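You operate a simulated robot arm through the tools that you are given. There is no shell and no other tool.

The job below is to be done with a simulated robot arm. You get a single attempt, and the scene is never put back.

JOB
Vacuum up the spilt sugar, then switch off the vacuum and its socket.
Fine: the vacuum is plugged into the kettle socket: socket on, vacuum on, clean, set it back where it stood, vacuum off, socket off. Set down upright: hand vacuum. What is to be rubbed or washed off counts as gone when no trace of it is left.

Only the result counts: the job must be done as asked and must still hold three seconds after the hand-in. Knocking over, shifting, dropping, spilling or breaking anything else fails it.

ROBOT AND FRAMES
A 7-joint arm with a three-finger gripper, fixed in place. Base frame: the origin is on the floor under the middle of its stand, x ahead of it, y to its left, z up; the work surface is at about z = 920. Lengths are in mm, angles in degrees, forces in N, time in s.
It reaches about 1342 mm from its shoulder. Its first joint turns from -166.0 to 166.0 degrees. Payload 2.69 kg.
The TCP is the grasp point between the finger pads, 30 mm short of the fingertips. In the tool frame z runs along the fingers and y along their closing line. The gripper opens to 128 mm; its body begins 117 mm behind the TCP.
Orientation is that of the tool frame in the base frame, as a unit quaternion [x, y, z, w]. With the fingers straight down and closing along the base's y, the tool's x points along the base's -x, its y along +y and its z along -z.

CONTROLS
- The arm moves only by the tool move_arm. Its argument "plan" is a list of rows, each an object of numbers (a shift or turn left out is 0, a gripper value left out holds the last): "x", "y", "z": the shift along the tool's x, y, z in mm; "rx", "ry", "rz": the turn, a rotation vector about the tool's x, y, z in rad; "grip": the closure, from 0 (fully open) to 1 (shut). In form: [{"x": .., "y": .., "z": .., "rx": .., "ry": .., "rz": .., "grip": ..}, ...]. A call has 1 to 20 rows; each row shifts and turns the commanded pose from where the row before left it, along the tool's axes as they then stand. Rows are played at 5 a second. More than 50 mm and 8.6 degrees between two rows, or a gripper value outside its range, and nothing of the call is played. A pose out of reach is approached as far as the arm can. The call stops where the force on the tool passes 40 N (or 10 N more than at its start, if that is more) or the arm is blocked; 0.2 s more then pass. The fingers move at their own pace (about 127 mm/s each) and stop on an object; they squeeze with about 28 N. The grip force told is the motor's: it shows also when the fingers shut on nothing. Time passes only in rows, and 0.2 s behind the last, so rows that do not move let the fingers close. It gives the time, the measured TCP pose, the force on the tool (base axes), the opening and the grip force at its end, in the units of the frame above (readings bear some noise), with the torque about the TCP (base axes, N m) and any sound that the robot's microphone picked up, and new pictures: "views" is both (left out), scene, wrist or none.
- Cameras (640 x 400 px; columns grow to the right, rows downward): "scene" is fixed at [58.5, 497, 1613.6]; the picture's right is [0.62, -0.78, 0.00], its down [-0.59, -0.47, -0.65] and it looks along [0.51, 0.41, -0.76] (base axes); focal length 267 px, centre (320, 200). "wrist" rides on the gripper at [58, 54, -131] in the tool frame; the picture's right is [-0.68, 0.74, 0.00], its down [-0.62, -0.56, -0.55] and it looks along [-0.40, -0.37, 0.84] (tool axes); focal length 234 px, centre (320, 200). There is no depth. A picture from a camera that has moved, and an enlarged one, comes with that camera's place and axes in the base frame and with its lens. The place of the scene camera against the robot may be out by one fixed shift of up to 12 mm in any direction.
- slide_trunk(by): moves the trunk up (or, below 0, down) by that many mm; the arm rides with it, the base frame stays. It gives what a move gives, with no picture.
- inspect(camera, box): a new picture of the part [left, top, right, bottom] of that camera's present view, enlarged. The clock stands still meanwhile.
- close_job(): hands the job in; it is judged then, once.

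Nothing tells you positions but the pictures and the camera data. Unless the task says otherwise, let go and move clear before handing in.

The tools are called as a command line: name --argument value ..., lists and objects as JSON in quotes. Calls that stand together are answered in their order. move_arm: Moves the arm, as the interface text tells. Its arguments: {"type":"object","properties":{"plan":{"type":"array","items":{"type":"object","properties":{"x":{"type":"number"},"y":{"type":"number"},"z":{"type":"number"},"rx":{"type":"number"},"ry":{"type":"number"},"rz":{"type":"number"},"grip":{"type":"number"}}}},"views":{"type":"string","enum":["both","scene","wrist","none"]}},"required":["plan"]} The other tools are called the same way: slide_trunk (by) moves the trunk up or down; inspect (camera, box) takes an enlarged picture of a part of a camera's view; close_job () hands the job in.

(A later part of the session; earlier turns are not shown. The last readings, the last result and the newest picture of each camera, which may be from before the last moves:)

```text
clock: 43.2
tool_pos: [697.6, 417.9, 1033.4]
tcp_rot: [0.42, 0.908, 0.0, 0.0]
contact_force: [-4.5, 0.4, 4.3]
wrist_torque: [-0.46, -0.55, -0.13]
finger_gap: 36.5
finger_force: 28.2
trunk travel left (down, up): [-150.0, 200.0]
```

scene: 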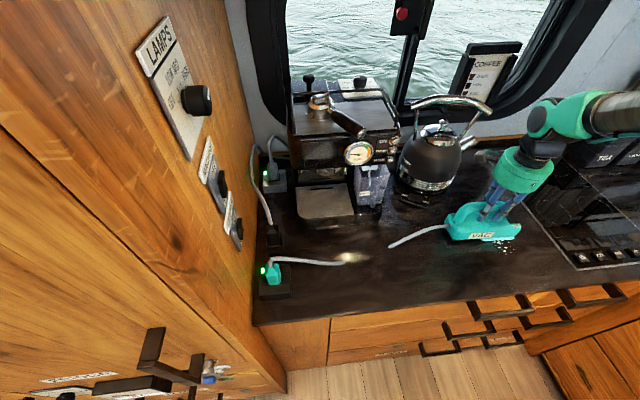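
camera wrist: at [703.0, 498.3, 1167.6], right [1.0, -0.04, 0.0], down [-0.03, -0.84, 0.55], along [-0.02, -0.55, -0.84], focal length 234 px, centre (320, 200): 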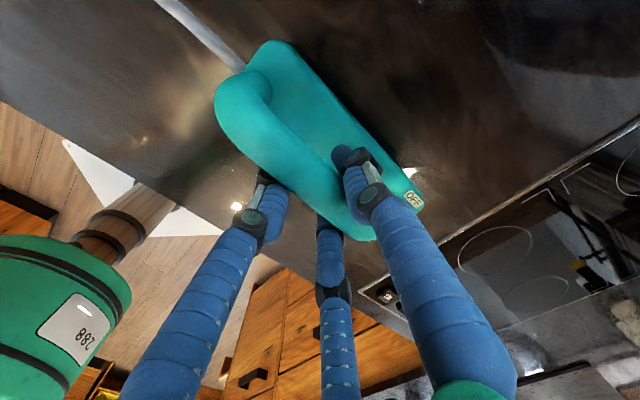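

The nozzle now rests on the counter (net about 9 N on it). I slide it slowly forward over the front patch in contact.

move_arm --plan '[{"z": -0.7}, {"y": -7}, {"y": -7}, {"y": -7}, {"y": -7}, {"y": -7}, {"y": -7}, {"y": -7}, {"y": -7}, {"y": -7}, {"y": -7}, {"y": 0}]' --views "both"

inspect --camera "scene" --box '[440, 200, 560, 280]'

inspect --camera "wrist" --box '[300, 40, 480, 220]'

```text
clock: 45.8
tool_pos: [645.7, 374.9, 1033.1]
tcp_rot: [0.419, 0.908, 0.0, 0.0]
contact_force: [0.6, 0.6, -5.6]
wrist_torque: [0.06, 0.03, 0.01]
finger_gap: 34.7
finger_force: 28.0
trunk travel left (down, up): [-150.0, 200.0]
camera wrist: at [649.8, 453.0, 1165.4], right [1.0, -0.04, 0.0], down [-0.03, -0.84, 0.55], along [-0.02, -0.55, -0.84], focal length 234 px, centre (320, 200)
```

scene: 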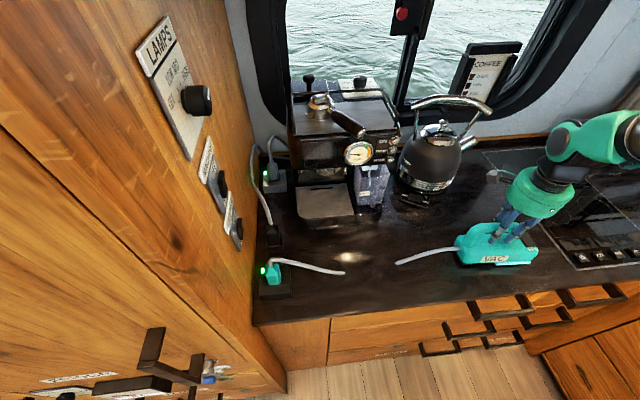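
wrist: 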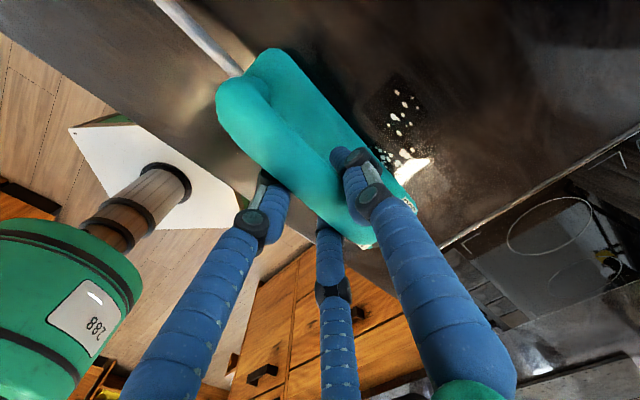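

```text
5.00 times, centred on (500, 240) of scene
camera zoom: at [58.5, 497.0, 1613.6], right [0.62, -0.78, 0.0], down [-0.59, -0.47, -0.65], along [0.51, 0.41, -0.76], focal length 1333 px, centre (-580, 0)
```

zoom: 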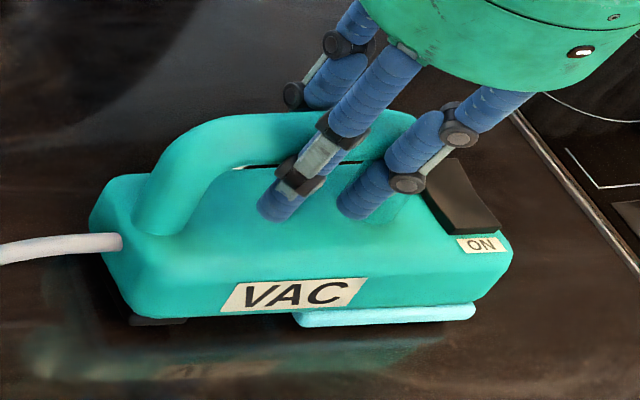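

```text
2.22 times, centred on (390, 130) of wrist
camera zoom: at [649.8, 453.0, 1165.4], right [1.0, -0.04, 0.0], down [-0.03, -0.84, 0.55], along [-0.02, -0.55, -0.84], focal length 520 px, centre (164, 356)
```

zoom: 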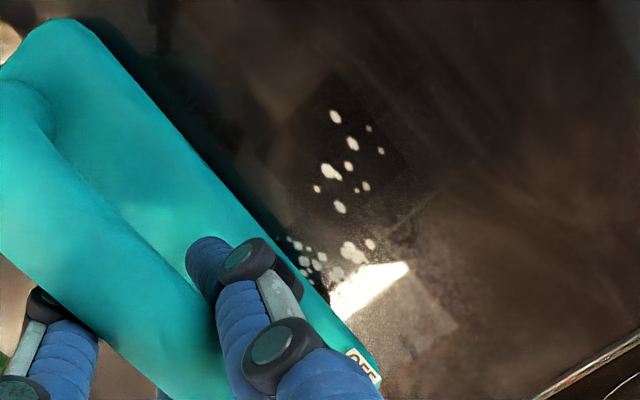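

inspect --camera "wrist" --box '[365, 70, 425, 170]'

inspect --camera "scene" --box '[450, 215, 530, 270]'

```text
4.00 times, centred on (395, 120) of wrist
camera zoom: at [649.8, 453.0, 1165.4], right [1.0, -0.04, 0.0], down [-0.03, -0.84, 0.55], along [-0.02, -0.55, -0.84], focal length 937 px, centre (20, 520)
```

zoom: 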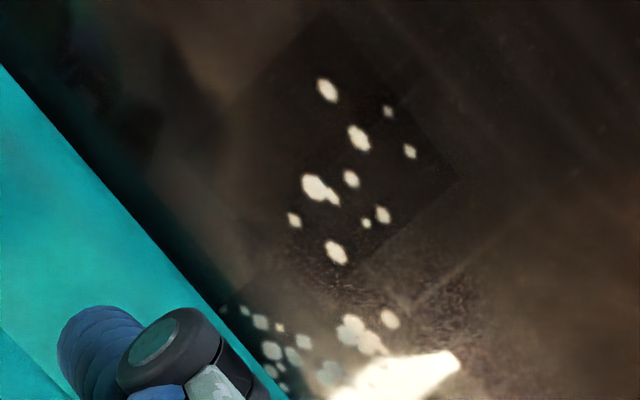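

```text
7.27 times, centred on (490, 242) of scene
camera zoom: at [58.5, 497.0, 1613.6], right [0.62, -0.78, 0.0], down [-0.59, -0.47, -0.65], along [0.51, 0.41, -0.76], focal length 1939 px, centre (-916, -109)
```

zoom: 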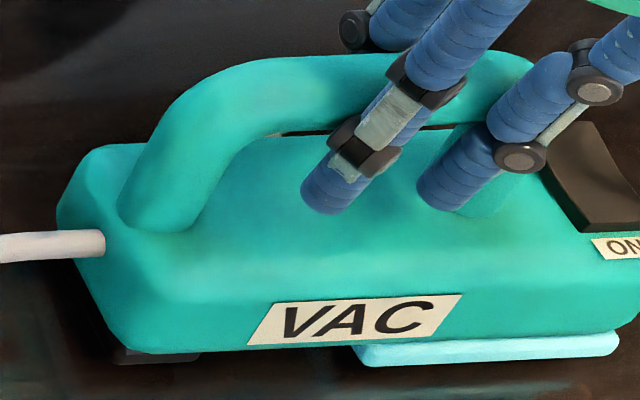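

The front patch has become fainter, so contact passes do work, but the vacuum rolled in the grip and lost contact while dragged sideways. I press it flat onto the counter again and will stroke only along its length.

move_arm --plan '[{"z": 1}, {"z": 1}, {"z": 0}]' --views "none"

move_arm --plan '[{"z": 1}, {"z": 1}, {"z": 0}]' --views "none"

inspect --camera "scene" --box '[440, 200, 560, 280]'

```text
clock: 46.6
tool_pos: [646.3, 373.4, 1033.4]
tcp_rot: [0.419, 0.908, 0.002, 0.001]
contact_force: [-6.7, 2.4, 12.0]
wrist_torque: [0.42, 0.27, 0.16]
finger_gap: 35.4
finger_force: 28.2
trunk travel left (down, up): [-150.0, 200.0]
```

```text
clock: 47.4
tool_pos: [644.9, 372.9, 1031.5]
tcp_rot: [0.419, 0.908, 0.002, 0.001]
contact_force: [-7.0, -3.1, 24.8]
wrist_torque: [0.11, 0.07, 0.07]
finger_gap: 36.1
finger_force: 27.7
trunk travel left (down, up): [-150.0, 200.0]
```

```text
5.00 times, centred on (500, 240) of scene
camera zoom: at [58.5, 497.0, 1613.6], right [0.62, -0.78, 0.0], down [-0.59, -0.47, -0.65], along [0.51, 0.41, -0.76], focal length 1333 px, centre (-580, 0)
```

zoom: 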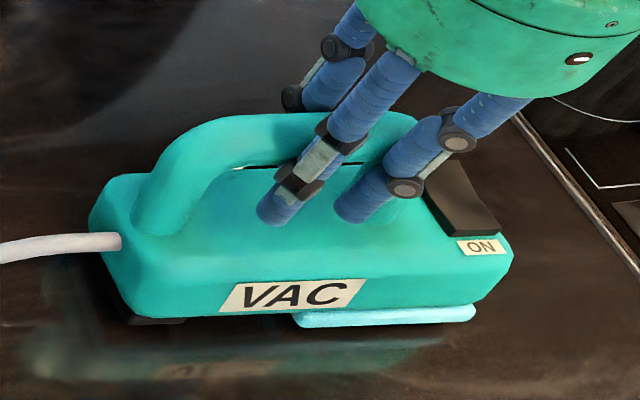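

move_arm --plan '[{"z": -2.5}, {"x": -8}, {"x": -8}, {"x": -8}, {"x": -8}, {"x": 8}, {"x": 8}, {"x": 8}, {"x": 8}, {"x": 8}, {"x": 8}, {"x": 8}, {"x": 8}, {"x": -8}, {"x": -8}, {"x": -8}, {"x": -8}]' --views "both"

inspect --camera "wrist" --box '[345, 70, 425, 180]'

inspect --camera "scene" --box '[440, 200, 560, 280]'

```text
clock: 51.0
tool_pos: [646.3, 372.7, 1033.0]
tcp_rot: [0.418, 0.908, 0.001, 0.0]
contact_force: [-0.6, 0.0, -5.6]
wrist_torque: [0.1, 0.02, 0.01]
finger_gap: 36.2
finger_force: 27.9
trunk travel left (down, up): [-150.0, 200.0]
camera wrist: at [650.1, 452.8, 1163.6], right [1.0, -0.04, 0.0], down [-0.03, -0.84, 0.55], along [-0.02, -0.55, -0.84], focal length 234 px, centre (320, 200)
```

scene: 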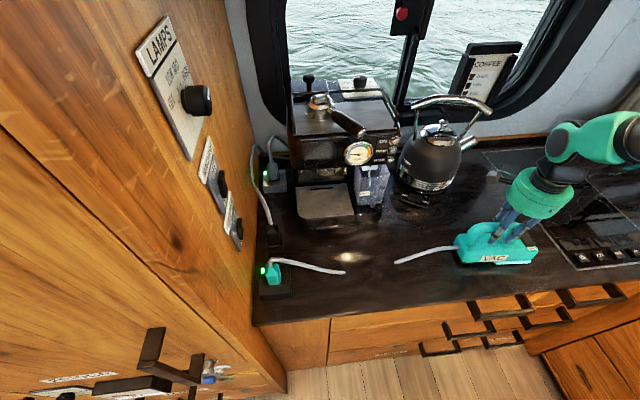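
wrist: 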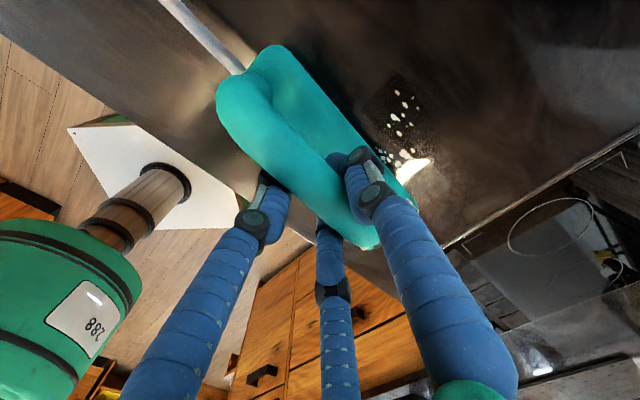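

```text
3.64 times, centred on (385, 125) of wrist
camera zoom: at [650.1, 452.8, 1163.6], right [1.0, -0.04, 0.0], down [-0.03, -0.84, 0.55], along [-0.02, -0.55, -0.84], focal length 852 px, centre (84, 473)
```

zoom: 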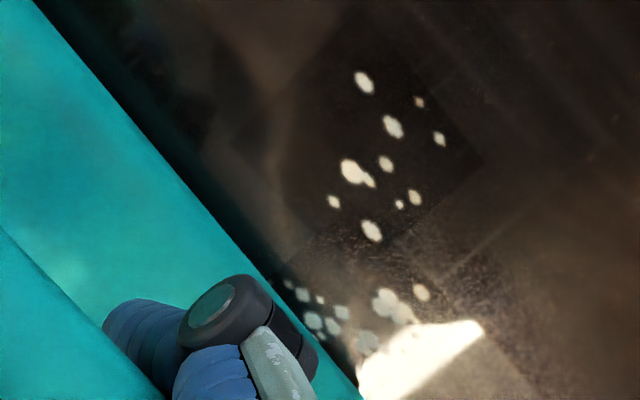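

```text
5.00 times, centred on (500, 240) of scene
camera zoom: at [58.5, 497.0, 1613.6], right [0.62, -0.78, 0.0], down [-0.59, -0.47, -0.65], along [0.51, 0.41, -0.76], focal length 1333 px, centre (-580, 0)
```

zoom: 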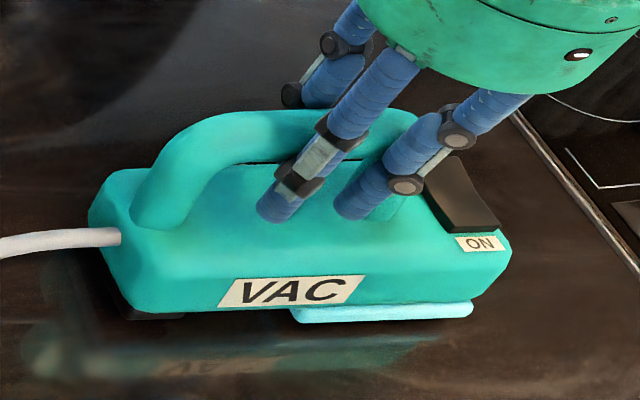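

The vacuum hangs again, rolled about 4° and slid ~10 mm in the grip. I set it gently onto the counter here, release, and re-grip it properly centred.

move_arm --plan '[{"z": 1}, {"z": 0}]' --views "none"

move_arm --plan '[{"z": 1}, {"z": 0}]' --views "none"

```text
clock: 51.6
tool_pos: [645.3, 373.3, 1030.5]
tcp_rot: [0.419, 0.908, 0.001, 0.001]
contact_force: [-0.1, 0.3, -5.7]
wrist_torque: [0.04, 0.02, -0.03]
finger_gap: 36.3
finger_force: 27.9
trunk travel left (down, up): [-150.0, 200.0]
```

```text
clock: 52.2
tool_pos: [645.5, 373.3, 1031.4]
tcp_rot: [0.419, 0.908, 0.001, 0.0]
contact_force: [-2.2, -0.7, 4.4]
wrist_torque: [0.1, 0.06, 0.03]
finger_gap: 36.2
finger_force: 27.5
trunk travel left (down, up): [-150.0, 200.0]
```

move_arm --plan '[{"z": 0, "grip": 0.5}, {"z": 0}, {"z": 0}]' --views "both"

inspect --camera "wrist" --box '[200, 30, 440, 230]'

inspect --camera "scene" --box '[440, 200, 560, 280]'

```text
clock: 53.0
tool_pos: [646.1, 372.8, 1029.9]
tcp_rot: [0.419, 0.908, 0.001, 0.0]
contact_force: [-1.1, -0.9, -1.1]
wrist_torque: [-0.01, -0.02, -0.01]
finger_gap: 64.3
finger_force: 0.3
trunk travel left (down, up): [-150.0, 200.0]
camera wrist: at [650.0, 452.6, 1161.6], right [1.0, -0.04, 0.0], down [-0.03, -0.84, 0.55], along [-0.02, -0.55, -0.84], focal length 234 px, centre (320, 200)
```

scene: 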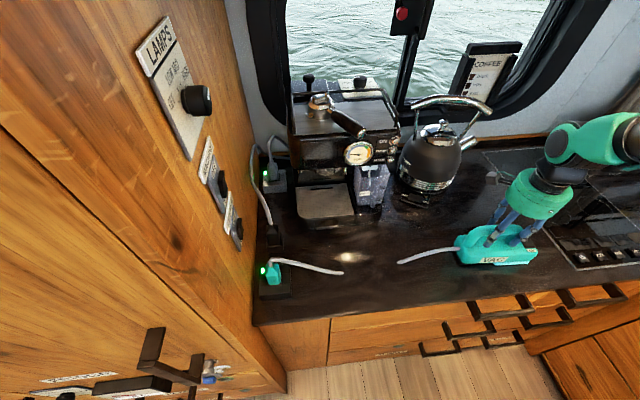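
wrist: 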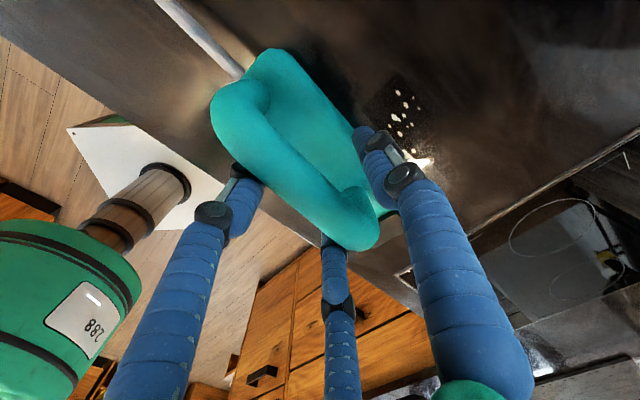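

```text
2.00 times, centred on (320, 130) of wrist
camera zoom: at [650.0, 452.6, 1161.6], right [1.0, -0.04, 0.0], down [-0.03, -0.84, 0.55], along [-0.02, -0.55, -0.84], focal length 468 px, centre (320, 340)
```

zoom: 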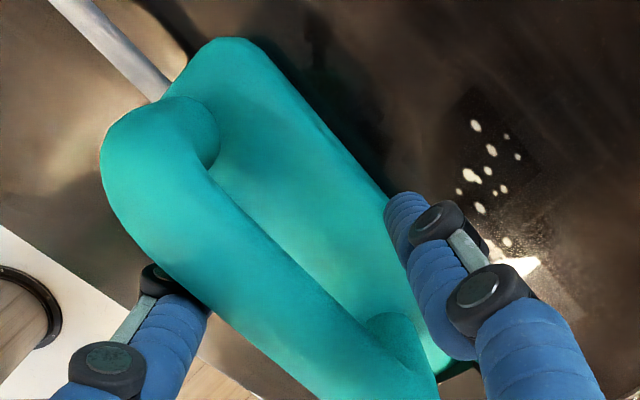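

```text
5.00 times, centred on (500, 240) of scene
camera zoom: at [58.5, 497.0, 1613.6], right [0.62, -0.78, 0.0], down [-0.59, -0.47, -0.65], along [0.51, 0.41, -0.76], focal length 1333 px, centre (-580, 0)
```

zoom: 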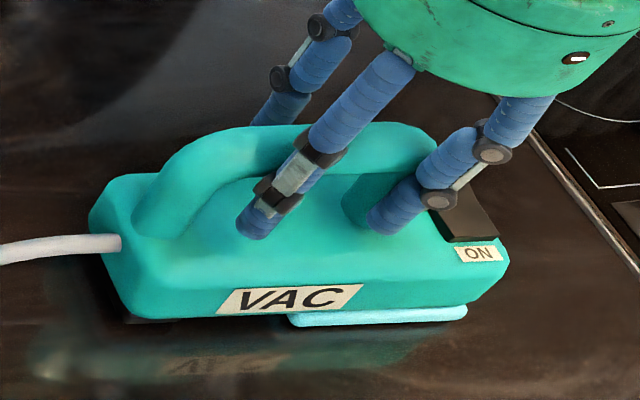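

The vacuum has settled flat on the counter. I shift the gripper 5 mm to match where the three fingers centre the bar and grip again.

move_arm --plan '[{"y": -5, "z": -2}, {"grip": 0.68}, {"grip": 0.72}, {"grip": 0.8}, {"grip": 1}, {"grip": 1}]' --views "none"

inspect --camera "scene" --box '[440, 200, 560, 280]'

```text
clock: 54.4
tool_pos: [643.3, 368.5, 1030.9]
tcp_rot: [0.419, 0.908, 0.001, 0.0]
contact_force: [0.5, -0.5, -0.2]
wrist_torque: [0.06, 0.07, -0.02]
finger_gap: 34.2
finger_force: 27.6
trunk travel left (down, up): [-150.0, 200.0]
```

```text
5.00 times, centred on (500, 240) of scene
camera zoom: at [58.5, 497.0, 1613.6], right [0.62, -0.78, 0.0], down [-0.59, -0.47, -0.65], along [0.51, 0.41, -0.76], focal length 1333 px, centre (-580, 0)
```

zoom: 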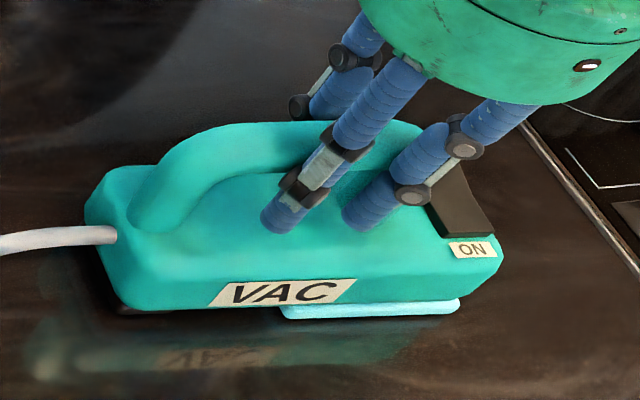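

move_arm --plan '[{"z": 1}, {"z": 1}, {"x": -6}, {"x": -6}, {"x": -6}, {"x": 6}, {"x": 6}, {"x": 6}, {"x": 6}, {"x": 6}, {"x": 6}, {"x": -6}, {"x": -6}, {"x": -6}]' --views "none"

inspect --camera "scene" --box '[440, 200, 560, 280]'

inspect --camera "wrist" --box '[345, 70, 425, 180]'

```text
clock: 57.4
tool_pos: [641.5, 369.4, 1029.9]
tcp_rot: [0.418, 0.909, 0.001, 0.001]
contact_force: [-0.6, 0.6, -0.1]
wrist_torque: [0.04, 0.02, -0.01]
finger_gap: 34.5
finger_force: 27.6
trunk travel left (down, up): [-150.0, 200.0]
```

```text
5.00 times, centred on (500, 240) of scene
camera zoom: at [58.5, 497.0, 1613.6], right [0.62, -0.78, 0.0], down [-0.59, -0.47, -0.65], along [0.51, 0.41, -0.76], focal length 1333 px, centre (-580, 0)
```

zoom: 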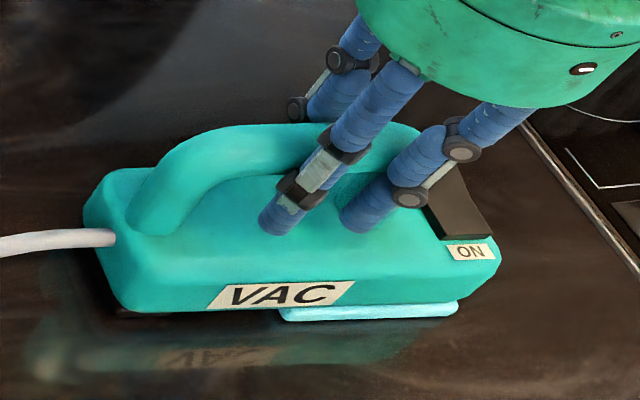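

```text
3.64 times, centred on (385, 125) of wrist
camera zoom: at [646.2, 449.0, 1161.0], right [1.0, -0.04, 0.0], down [-0.03, -0.84, 0.55], along [-0.02, -0.55, -0.84], focal length 852 px, centre (84, 473)
```

zoom: 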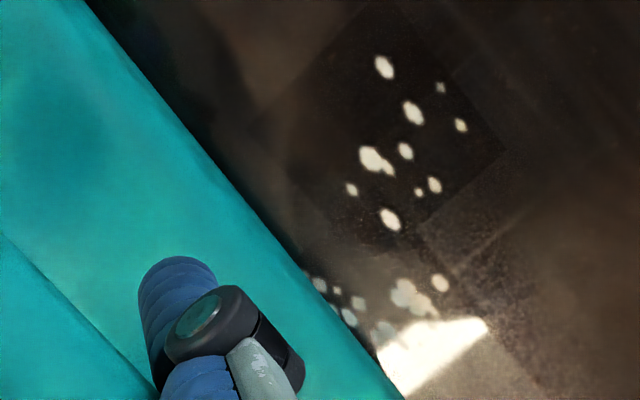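

move_arm --plan '[{"x": 8}, {"x": 12}, {"x": 12}, {"x": 12}, {"x": 12}, {"x": 12}, {"x": 12}, {"x": 12}, {"x": 12}, {"x": 12}]' --views "both"

inspect --camera "scene" --box '[470, 215, 530, 265]'

inspect --camera "wrist" --box '[380, 130, 500, 230]'

```text
clock: 59.6
tool_pos: [567.2, 457.9, 1029.8]
tcp_rot: [0.419, 0.908, 0.0, 0.0]
contact_force: [0.5, -0.4, -0.1]
wrist_torque: [0.04, 0.05, -0.02]
finger_gap: 34.4
finger_force: 28.0
trunk travel left (down, up): [-150.0, 200.0]
camera wrist: at [570.2, 537.2, 1161.8], right [1.0, -0.04, 0.0], down [-0.03, -0.84, 0.55], along [-0.02, -0.55, -0.84], focal length 234 px, centre (320, 200)
```

scene: 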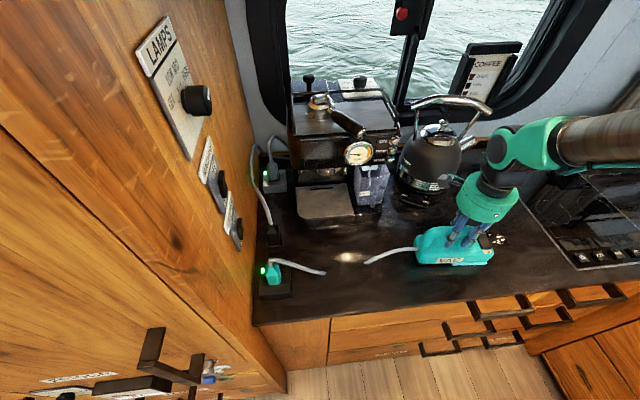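
wrist: 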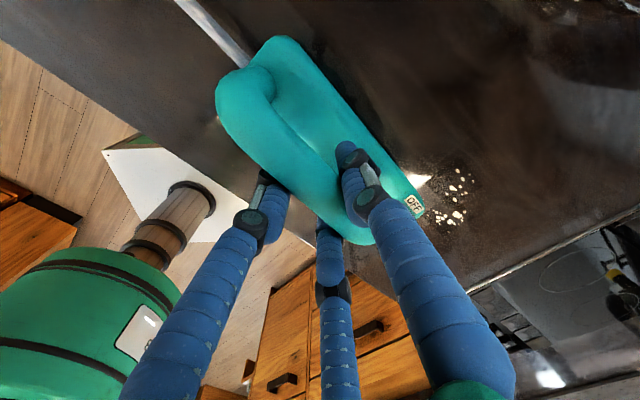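

```text
8.00 times, centred on (500, 240) of scene
camera zoom: at [58.5, 497.0, 1613.6], right [0.62, -0.78, 0.0], down [-0.59, -0.47, -0.65], along [0.51, 0.41, -0.76], focal length 2133 px, centre (-1120, -120)
```

zoom: 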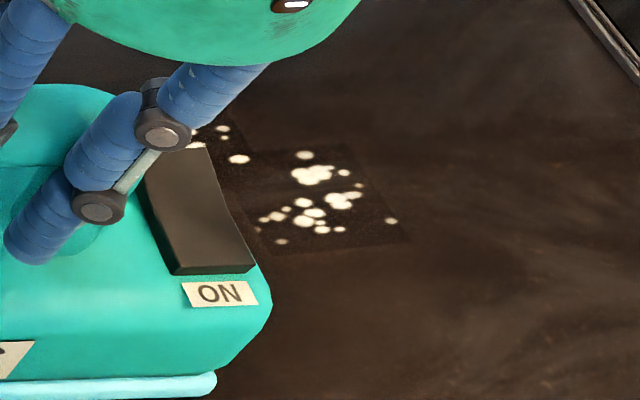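

```text
4.00 times, centred on (440, 180) of wrist
camera zoom: at [570.2, 537.2, 1161.8], right [1.0, -0.04, 0.0], down [-0.03, -0.84, 0.55], along [-0.02, -0.55, -0.84], focal length 937 px, centre (-160, 280)
```

zoom: 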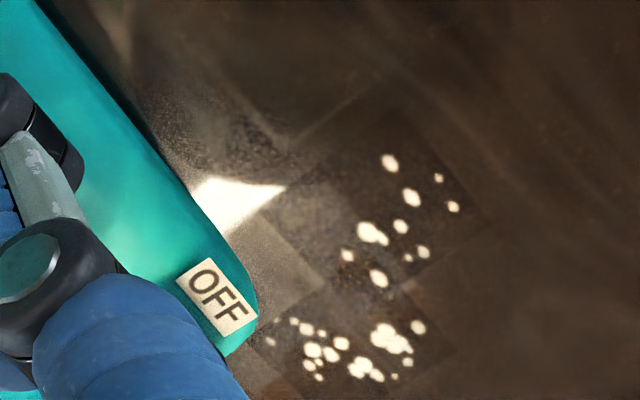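

The front part of the front patch is now completely gone – flat contact works. I lift slightly, shift towards the back, lower again and stroke forward over the rest.

move_arm --plan '[{"z": -1.5}, {"z": -1.5}, {"z": -1}, {"y": 6}, {"y": 7}, {"y": 7}, {"y": 7}, {"y": 7}, {"y": 6}, {"y": 0}, {"z": 1}, {"z": 1.5}, {"z": 1.5}, {"z": 0}]' --views "both"

inspect --camera "scene" --box '[420, 190, 530, 270]'

```text
clock: 62.6
tool_pos: [595.9, 484.0, 1029.0]
tcp_rot: [0.419, 0.908, 0.0, -0.001]
contact_force: [0.0, -0.3, -5.8]
wrist_torque: [0.04, 0.05, 0.01]
finger_gap: 34.7
finger_force: 27.9
trunk travel left (down, up): [-150.0, 200.0]
camera wrist: at [601.1, 562.8, 1161.6], right [1.0, -0.04, 0.0], down [-0.03, -0.84, 0.55], along [-0.02, -0.55, -0.84], focal length 234 px, centre (320, 200)
```

scene: 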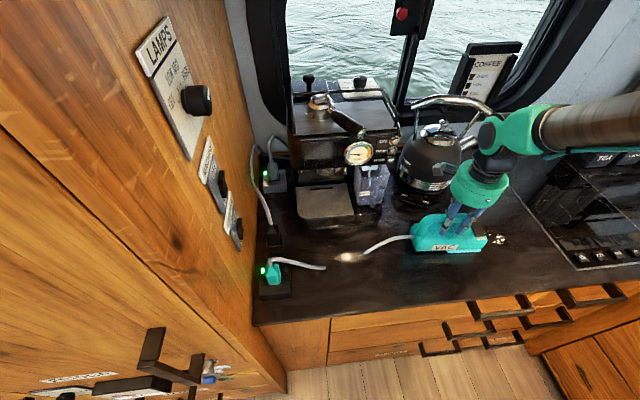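
wrist: 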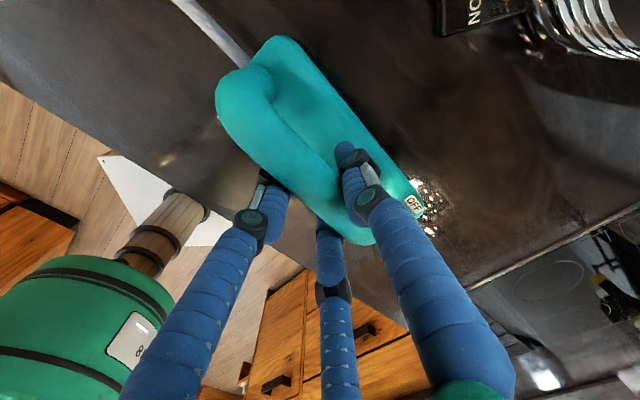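

```text
5.00 times, centred on (475, 230) of scene
camera zoom: at [58.5, 497.0, 1613.6], right [0.62, -0.78, 0.0], down [-0.59, -0.47, -0.65], along [0.51, 0.41, -0.76], focal length 1333 px, centre (-455, 50)
```

zoom: 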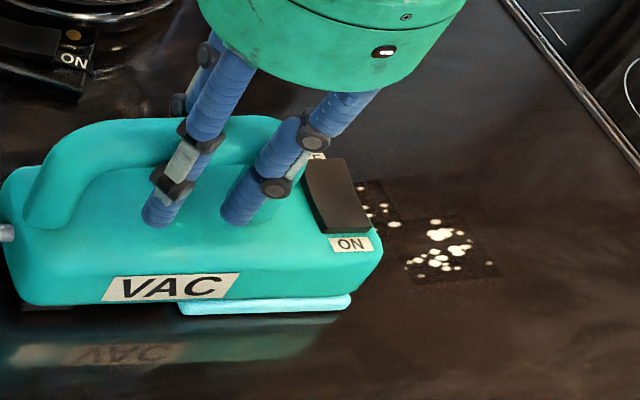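

move_arm --plan '[{"z": 1}, {"z": 0.7}, {"z": 0}]' --views "none"

```text
clock: 63.4
tool_pos: [597.2, 483.1, 1028.7]
tcp_rot: [0.418, 0.908, 0.0, 0.0]
contact_force: [-0.2, -1.8, -0.5]
wrist_torque: [-0.09, -0.22, -0.07]
finger_gap: 34.5
finger_force: 28.1
trunk travel left (down, up): [-150.0, 200.0]
```

The counter carries the weight again. Now the forward stroke over the rest of the sugar.

move_arm --plan '[{"z": 0.8}, {"x": -8}, {"x": -9}, {"x": -9}, {"x": -9}, {"x": -9}, {"x": -9}, {"x": -9}, {"x": -9}, {"x": -9}, {"x": -9}, {"x": -9}, {"x": -9}, {"x": -9}, {"x": -9}]' --views "none"

move_arm --plan '[{"x": -9}, {"x": 9}, {"x": 9}, {"x": 9}, {"x": 9}, {"x": 9}, {"x": 9}, {"x": 9}, {"x": 9}, {"x": 9}, {"x": 9}, {"x": 9}, {"x": 9}, {"x": 9}, {"x": 9}, {"x": 9}, {"x": 9}]' --views "both"

inspect --camera "scene" --box '[420, 190, 530, 270]'

inspect --camera "wrist" --box '[360, 100, 500, 260]'

```text
clock: 66.6
tool_pos: [677.9, 389.3, 1028.1]
tcp_rot: [0.419, 0.908, 0.0, 0.001]
contact_force: [-1.0, 0.3, 5.9]
wrist_torque: [0.38, 0.14, 0.12]
finger_gap: 34.5
finger_force: 28.0
trunk travel left (down, up): [-150.0, 200.0]
```

```text
clock: 70.2
tool_pos: [590.4, 491.6, 1028.4]
tcp_rot: [0.419, 0.908, 0.001, 0.001]
contact_force: [-0.9, 0.6, 0.7]
wrist_torque: [-0.1, 0.2, -0.01]
finger_gap: 35.7
finger_force: 28.1
trunk travel left (down, up): [-150.0, 200.0]
camera wrist: at [594.5, 570.5, 1160.0], right [1.0, -0.04, 0.0], down [-0.03, -0.84, 0.55], along [-0.02, -0.55, -0.84], focal length 234 px, centre (320, 200)
```

scene: 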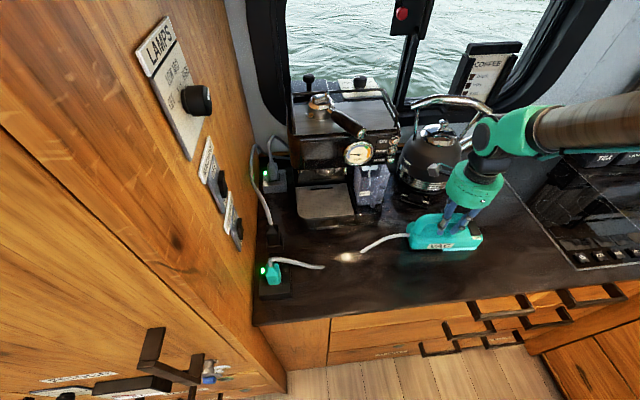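
wrist: 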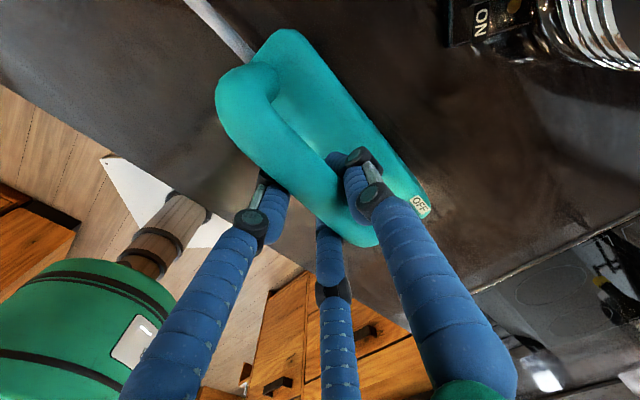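

```text
5.00 times, centred on (475, 230) of scene
camera zoom: at [58.5, 497.0, 1613.6], right [0.62, -0.78, 0.0], down [-0.59, -0.47, -0.65], along [0.51, 0.41, -0.76], focal length 1333 px, centre (-455, 50)
```

zoom: 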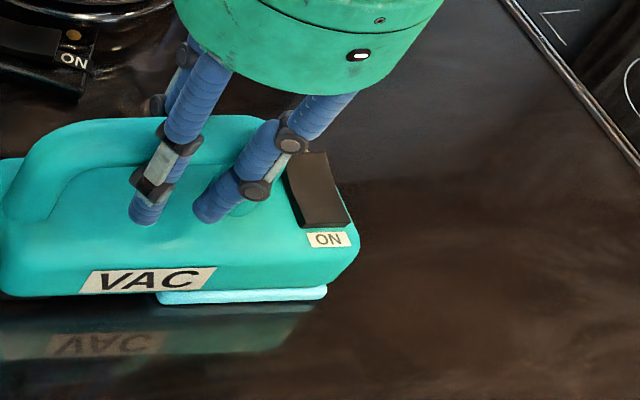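

```text
2.50 times, centred on (430, 180) of wrist
camera zoom: at [594.5, 570.5, 1160.0], right [1.0, -0.04, 0.0], down [-0.03, -0.84, 0.55], along [-0.02, -0.55, -0.84], focal length 585 px, centre (45, 250)
```

zoom: 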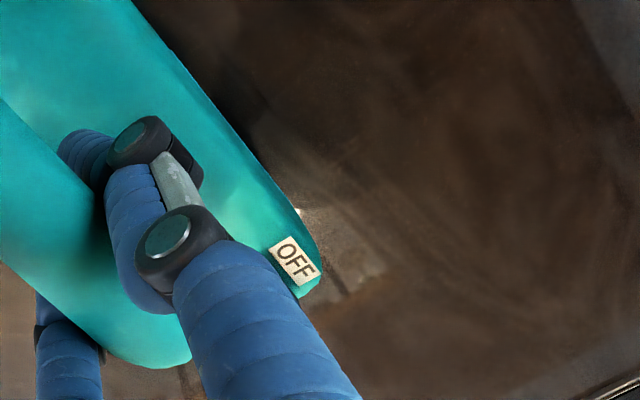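

The counter looks clean: both patches are gone. I lift the vacuum slightly and carry it back towards its original place (about -177 mm along, -67 mm across), turning it back by 0.9°.

move_arm --plan '[{"z": -2}, {"z": -2}, {"z": -2}, {"x": 8, "y": -4}, {"x": 10.9, "y": -5.1, "rz": 0.0157}, {"x": 10.9, "y": -5.1}, {"x": 10.9, "y": -5.1}, {"x": 10.9, "y": -5.1}, {"x": 10.9, "y": -5.1}, {"x": 10.9, "y": -5.1}, {"x": 10.9, "y": -5.1}, {"x": 10.9, "y": -5.1}, {"x": 10.9, "y": -5.1}, {"x": 10.9, "y": -5.1}, {"x": 10.9, "y": -5.1}, {"x": 10.9, "y": -5.1}, {"x": 10.9, "y": -5.1}, {"x": 10.9, "y": -5.1}, {"x": 10.6, "y": -5.3}]' --views "both"

inspect --camera "scene" --box '[340, 230, 440, 290]'

inspect --camera "scene" --box '[470, 215, 530, 265]'

```text
clock: 74.2
tool_pos: [418.8, 571.2, 1032.6]
tcp_rot: [0.426, 0.905, 0.001, 0.0]
contact_force: [-0.9, -0.5, -5.6]
wrist_torque: [-0.03, 0.13, -0.03]
finger_gap: 36.4
finger_force: 28.0
trunk travel left (down, up): [-150.0, 200.0]
camera wrist: at [424.1, 650.5, 1164.2], right [1.0, -0.05, 0.0], down [-0.04, -0.84, 0.55], along [-0.03, -0.55, -0.84], focal length 234 px, centre (320, 200)
```

scene: 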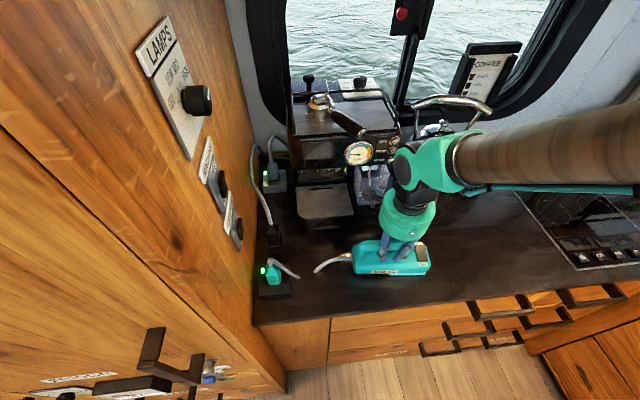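
wrist: 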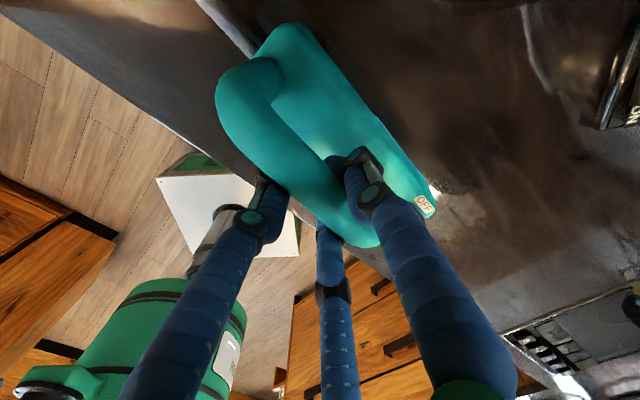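

```text
6.40 times, centred on (390, 260) of scene
camera zoom: at [58.5, 497.0, 1613.6], right [0.62, -0.78, 0.0], down [-0.59, -0.47, -0.65], along [0.51, 0.41, -0.76], focal length 1707 px, centre (-128, -184)
```

zoom: 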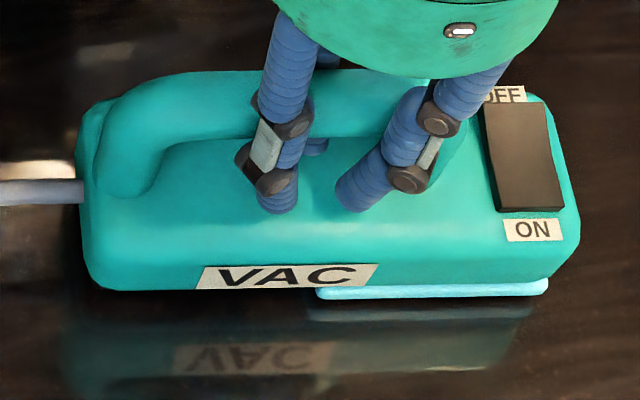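

```text
8.00 times, centred on (500, 240) of scene
camera zoom: at [58.5, 497.0, 1613.6], right [0.62, -0.78, 0.0], down [-0.59, -0.47, -0.65], along [0.51, 0.41, -0.76], focal length 2133 px, centre (-1120, -120)
```

zoom: 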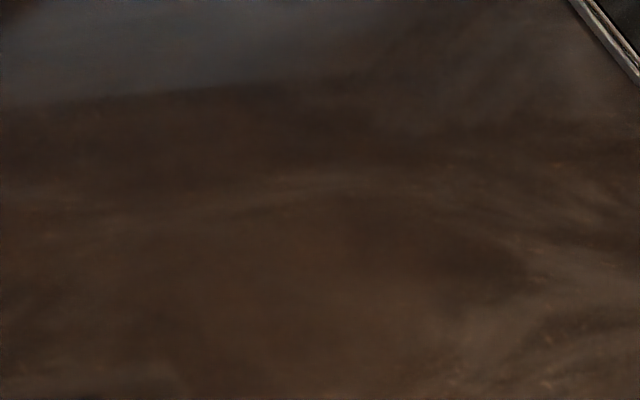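

The sugar is fully gone. I lower the vacuum to the counter here so that it levels, then compare with the original picture.

move_arm --plan '[{"z": 1.5}, {"z": 1.5}, {"z": 0}]' --views "none"

move_arm --plan '[{"z": 1}, {"z": 1}, {"z": 0}]' --views "none"

inspect --camera "scene" --box '[340, 230, 440, 290]'

```text
clock: 75.0
tool_pos: [418.0, 570.2, 1030.0]
tcp_rot: [0.425, 0.905, 0.001, 0.0]
contact_force: [-0.8, 0.3, -5.1]
wrist_torque: [0.0, 0.08, -0.02]
finger_gap: 36.7
finger_force: 27.7
trunk travel left (down, up): [-150.0, 200.0]
```

```text
clock: 75.8
tool_pos: [420.0, 574.0, 1029.5]
tcp_rot: [0.426, 0.905, 0.001, 0.001]
contact_force: [-1.4, 2.2, 3.2]
wrist_torque: [0.08, 0.28, -0.04]
finger_gap: 36.5
finger_force: 28.1
trunk travel left (down, up): [-150.0, 200.0]
```

```text
6.40 times, centred on (390, 260) of scene
camera zoom: at [58.5, 497.0, 1613.6], right [0.62, -0.78, 0.0], down [-0.59, -0.47, -0.65], along [0.51, 0.41, -0.76], focal length 1707 px, centre (-128, -184)
```

zoom: 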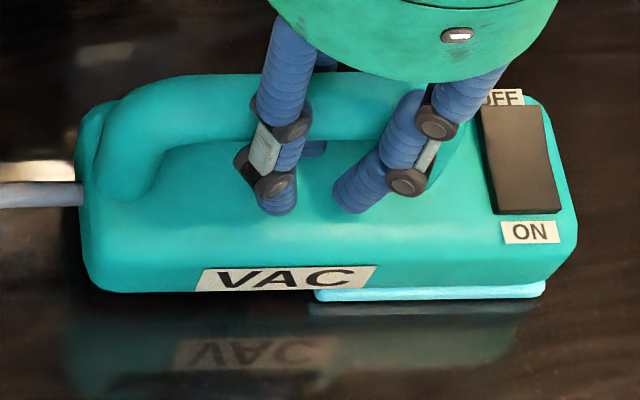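

move_arm --plan '[{"z": -0.5, "grip": 0.5}, {"z": 0}, {"z": 0}]' --views "wrist"

inspect --camera "scene" --box '[340, 230, 440, 290]'

inspect --camera "wrist" --box '[200, 30, 440, 230]'

```text
clock: 76.6
tool_pos: [418.1, 571.0, 1028.2]
tcp_rot: [0.426, 0.905, 0.0, 0.0]
contact_force: [0.0, 0.4, -0.6]
wrist_torque: [-0.03, 0.02, 0.01]
finger_gap: 64.0
finger_force: 0.0
trunk travel left (down, up): [-150.0, 200.0]
camera wrist: at [424.8, 650.8, 1160.3], right [1.0, -0.05, 0.0], down [-0.04, -0.84, 0.55], along [-0.03, -0.55, -0.84], focal length 234 px, centre (320, 200)
```

wrist: 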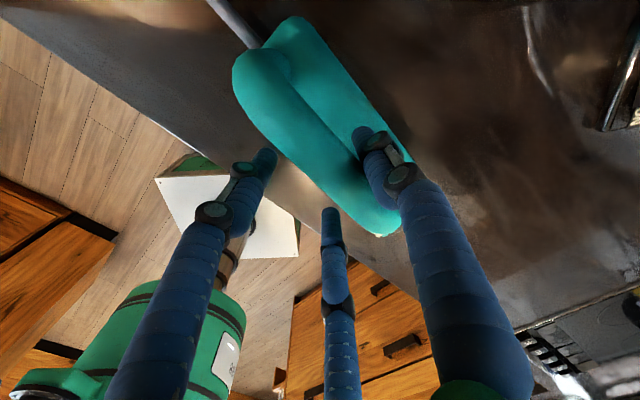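

```text
6.40 times, centred on (390, 260) of scene
camera zoom: at [58.5, 497.0, 1613.6], right [0.62, -0.78, 0.0], down [-0.59, -0.47, -0.65], along [0.51, 0.41, -0.76], focal length 1707 px, centre (-128, -184)
```

zoom: 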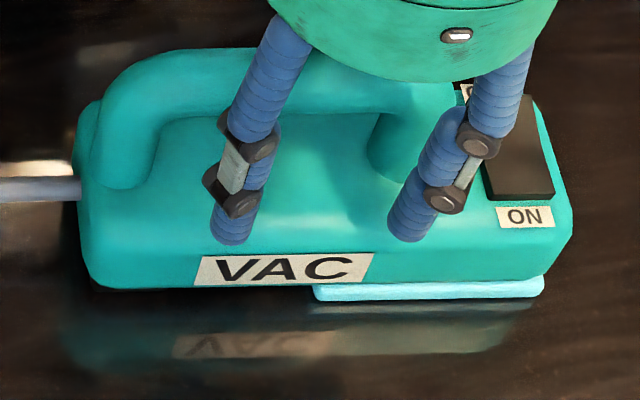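

```text
2.00 times, centred on (320, 130) of wrist
camera zoom: at [424.8, 650.8, 1160.3], right [1.0, -0.05, 0.0], down [-0.04, -0.84, 0.55], along [-0.03, -0.55, -0.84], focal length 468 px, centre (320, 340)
```

zoom: 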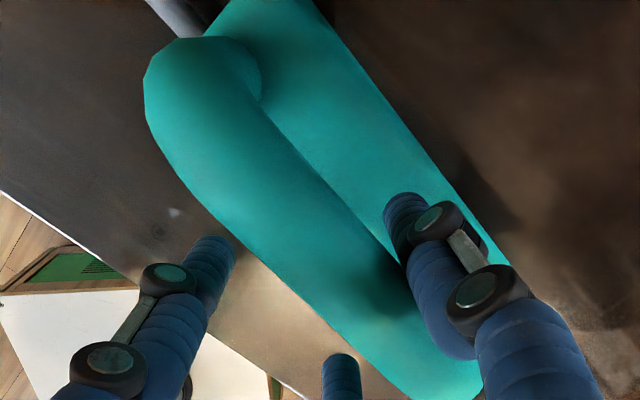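

Released, the vacuum stands flat and upright about (dE +4.5, dN -9) mm off its original spot. I open fully, centre on the bar again and re-grip for a small correction.

move_arm --plan '[{"grip": 0}, {"z": -6}, {"y": 9}, {"y": 9}, {"z": 0}]' --views "wrist"

inspect --camera "wrist" --box '[200, 30, 440, 230]'

inspect --camera "scene" --box '[340, 230, 440, 290]'

```text
clock: 77.8
tool_pos: [434.4, 583.2, 1033.6]
tcp_rot: [0.426, 0.905, 0.0, 0.001]
contact_force: [-0.4, 1.1, -0.1]
wrist_torque: [-0.03, -0.02, -0.01]
finger_gap: 127.9
finger_force: 0.2
trunk travel left (down, up): [-150.0, 200.0]
camera wrist: at [438.6, 662.3, 1166.3], right [1.0, -0.05, 0.0], down [-0.04, -0.84, 0.55], along [-0.03, -0.55, -0.84], focal length 234 px, centre (320, 200)
```

wrist: 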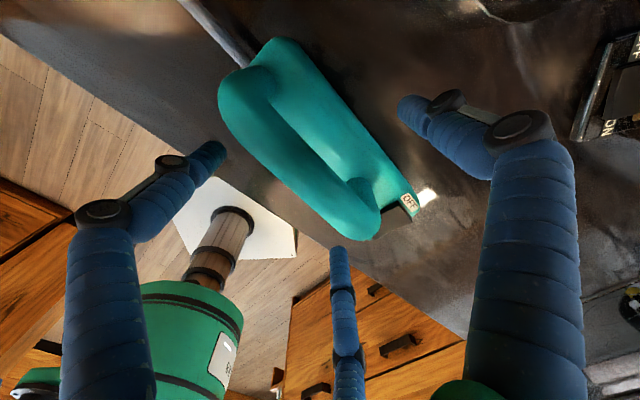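

```text
2.00 times, centred on (320, 130) of wrist
camera zoom: at [438.6, 662.3, 1166.3], right [1.0, -0.05, 0.0], down [-0.04, -0.84, 0.55], along [-0.03, -0.55, -0.84], focal length 468 px, centre (320, 340)
```

zoom: 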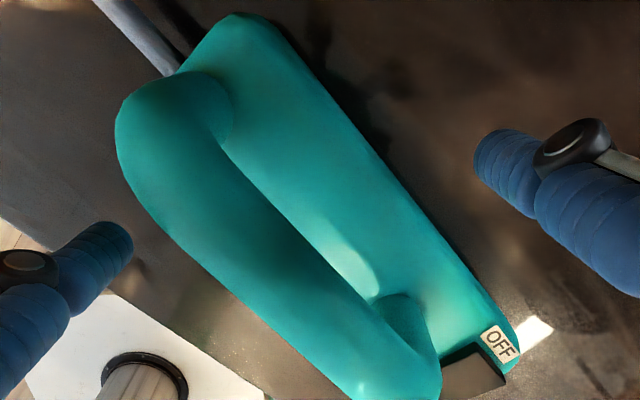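

```text
6.40 times, centred on (390, 260) of scene
camera zoom: at [58.5, 497.0, 1613.6], right [0.62, -0.78, 0.0], down [-0.59, -0.47, -0.65], along [0.51, 0.41, -0.76], focal length 1707 px, centre (-128, -184)
```

zoom: 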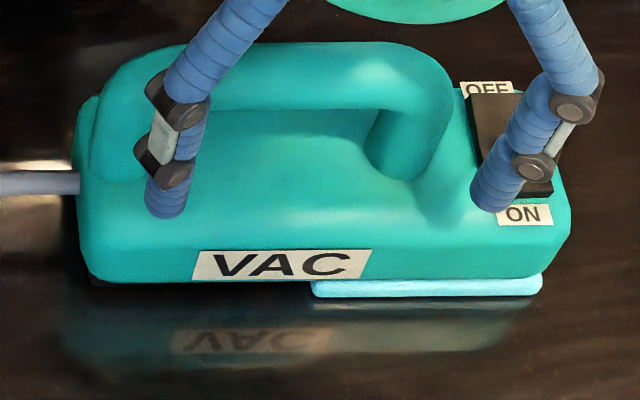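

The view agrees: the vacuum stands about 12 mm too far back, and the bar is exactly centred in the open fingers. I grip, lift a few millimetres, shift by (5.6, -11.5) mm in the vacuum's frame and lower again.

move_arm --plan '[{"grip": 0.6}, {"grip": 0.68}, {"grip": 0.75}, {"grip": 1}, {"grip": 1}, {"grip": 1}, {"z": -1}, {"z": -1.5}, {"z": -1.5}, {"z": 0}]' --views "none"

inspect --camera "scene" --box '[340, 230, 440, 290]'

```text
clock: 80.0
tool_pos: [432.0, 583.2, 1038.3]
tcp_rot: [0.426, 0.905, 0.0, 0.0]
contact_force: [0.1, 0.1, -5.8]
wrist_torque: [0.04, 0.09, 0.0]
finger_gap: 37.6
finger_force: 27.5
trunk travel left (down, up): [-150.0, 200.0]
```

```text
6.40 times, centred on (390, 260) of scene
camera zoom: at [58.5, 497.0, 1613.6], right [0.62, -0.78, 0.0], down [-0.59, -0.47, -0.65], along [0.51, 0.41, -0.76], focal length 1707 px, centre (-128, -184)
```

zoom: 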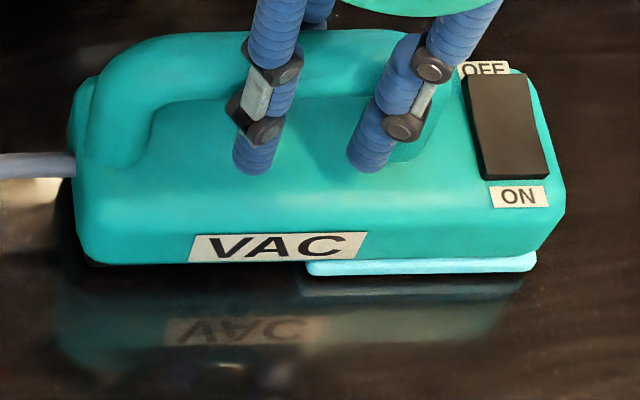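

move_arm --plan '[{"x": -2.4, "y": -4.8}, {"x": -2.4, "y": -4.8}, {"x": -2.4, "y": -4.9}, {"z": 0}, {"z": 1}, {"z": 1}, {"z": 1}, {"z": 0}]' --views "none"

inspect --camera "scene" --box '[340, 230, 440, 290]'

```text
clock: 81.8
tool_pos: [427.3, 569.2, 1036.4]
tcp_rot: [0.426, 0.905, 0.001, 0.0]
contact_force: [1.1, -0.1, -5.8]
wrist_torque: [0.01, 0.09, -0.01]
finger_gap: 37.5
finger_force: 27.8
trunk travel left (down, up): [-150.0, 200.0]
```

```text
6.40 times, centred on (390, 260) of scene
camera zoom: at [58.5, 497.0, 1613.6], right [0.62, -0.78, 0.0], down [-0.59, -0.47, -0.65], along [0.51, 0.41, -0.76], focal length 1707 px, centre (-128, -184)
```

zoom: 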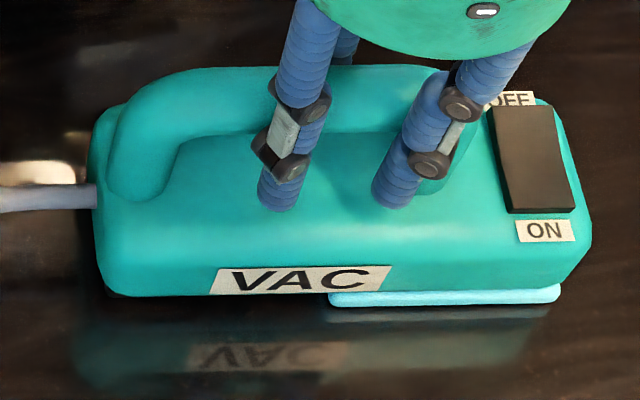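

The handle now coincides with the original picture and the label is within about 4 mm. A last 2 mm, then lower and release.

move_arm --plan '[{"y": -2}, {"z": 1}, {"z": 0.8}, {"z": 0}]' --views "none"

move_arm --plan '[{"z": 0.7}, {"z": 0}]' --views "none"

```text
clock: 82.8
tool_pos: [424.2, 568.2, 1034.9]
tcp_rot: [0.425, 0.905, 0.001, 0.0]
contact_force: [-0.6, 2.1, 2.8]
wrist_torque: [-0.3, -0.06, 0.06]
finger_gap: 37.4
finger_force: 27.7
trunk travel left (down, up): [-150.0, 200.0]
```

```text
clock: 83.4
tool_pos: [425.3, 567.6, 1034.7]
tcp_rot: [0.426, 0.905, 0.001, 0.0]
contact_force: [0.4, 3.0, 9.1]
wrist_torque: [0.01, 0.13, -0.02]
finger_gap: 38.0
finger_force: 28.1
trunk travel left (down, up): [-150.0, 200.0]
```

move_arm --plan '[{"z": -0.7}, {"grip": 0.62}, {"grip": 0.5}, {"grip": 0.2}, {"grip": 0}, {"z": 0}]' --views "both"

inspect --camera "scene" --box '[340, 230, 440, 290]'

```text
clock: 84.8
tool_pos: [425.2, 567.4, 1034.0]
tcp_rot: [0.426, 0.905, 0.0, 0.0]
contact_force: [0.7, 0.3, 0.6]
wrist_torque: [-0.01, 0.04, 0.01]
finger_gap: 128.2
finger_force: 0.1
trunk travel left (down, up): [-150.0, 200.0]
camera wrist: at [430.5, 646.9, 1166.3], right [1.0, -0.05, 0.0], down [-0.04, -0.84, 0.55], along [-0.03, -0.55, -0.84], focal length 234 px, centre (320, 200)
```

scene: 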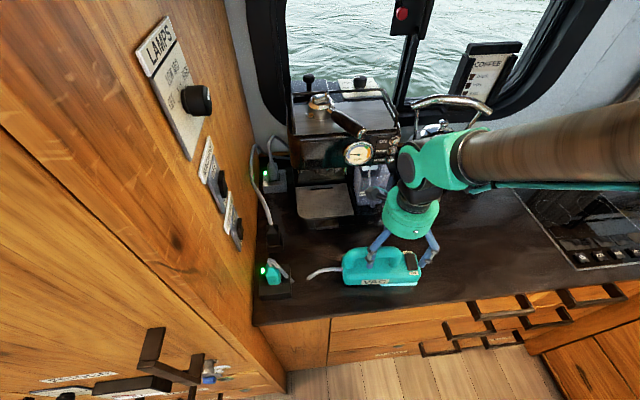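
wrist: 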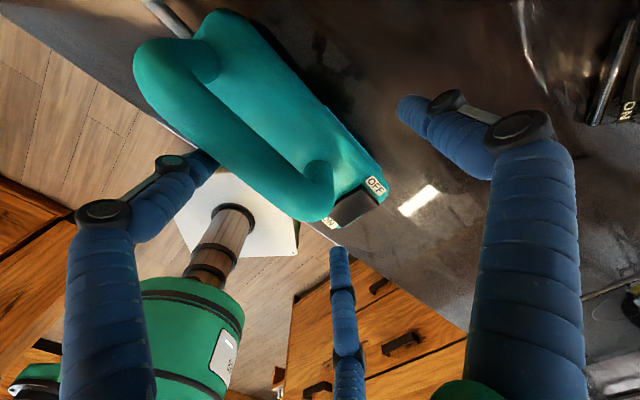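

```text
6.40 times, centred on (390, 260) of scene
camera zoom: at [58.5, 497.0, 1613.6], right [0.62, -0.78, 0.0], down [-0.59, -0.47, -0.65], along [0.51, 0.41, -0.76], focal length 1707 px, centre (-128, -184)
```

zoom: 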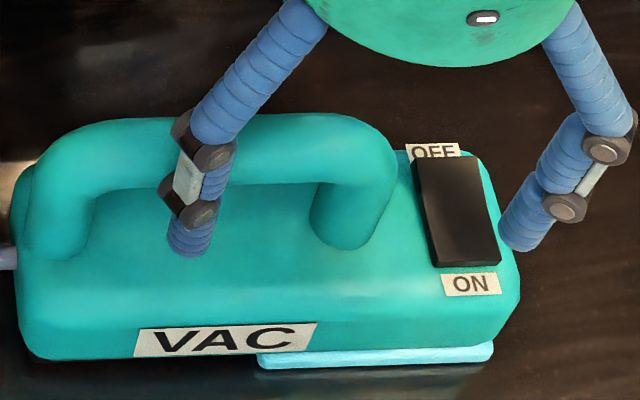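

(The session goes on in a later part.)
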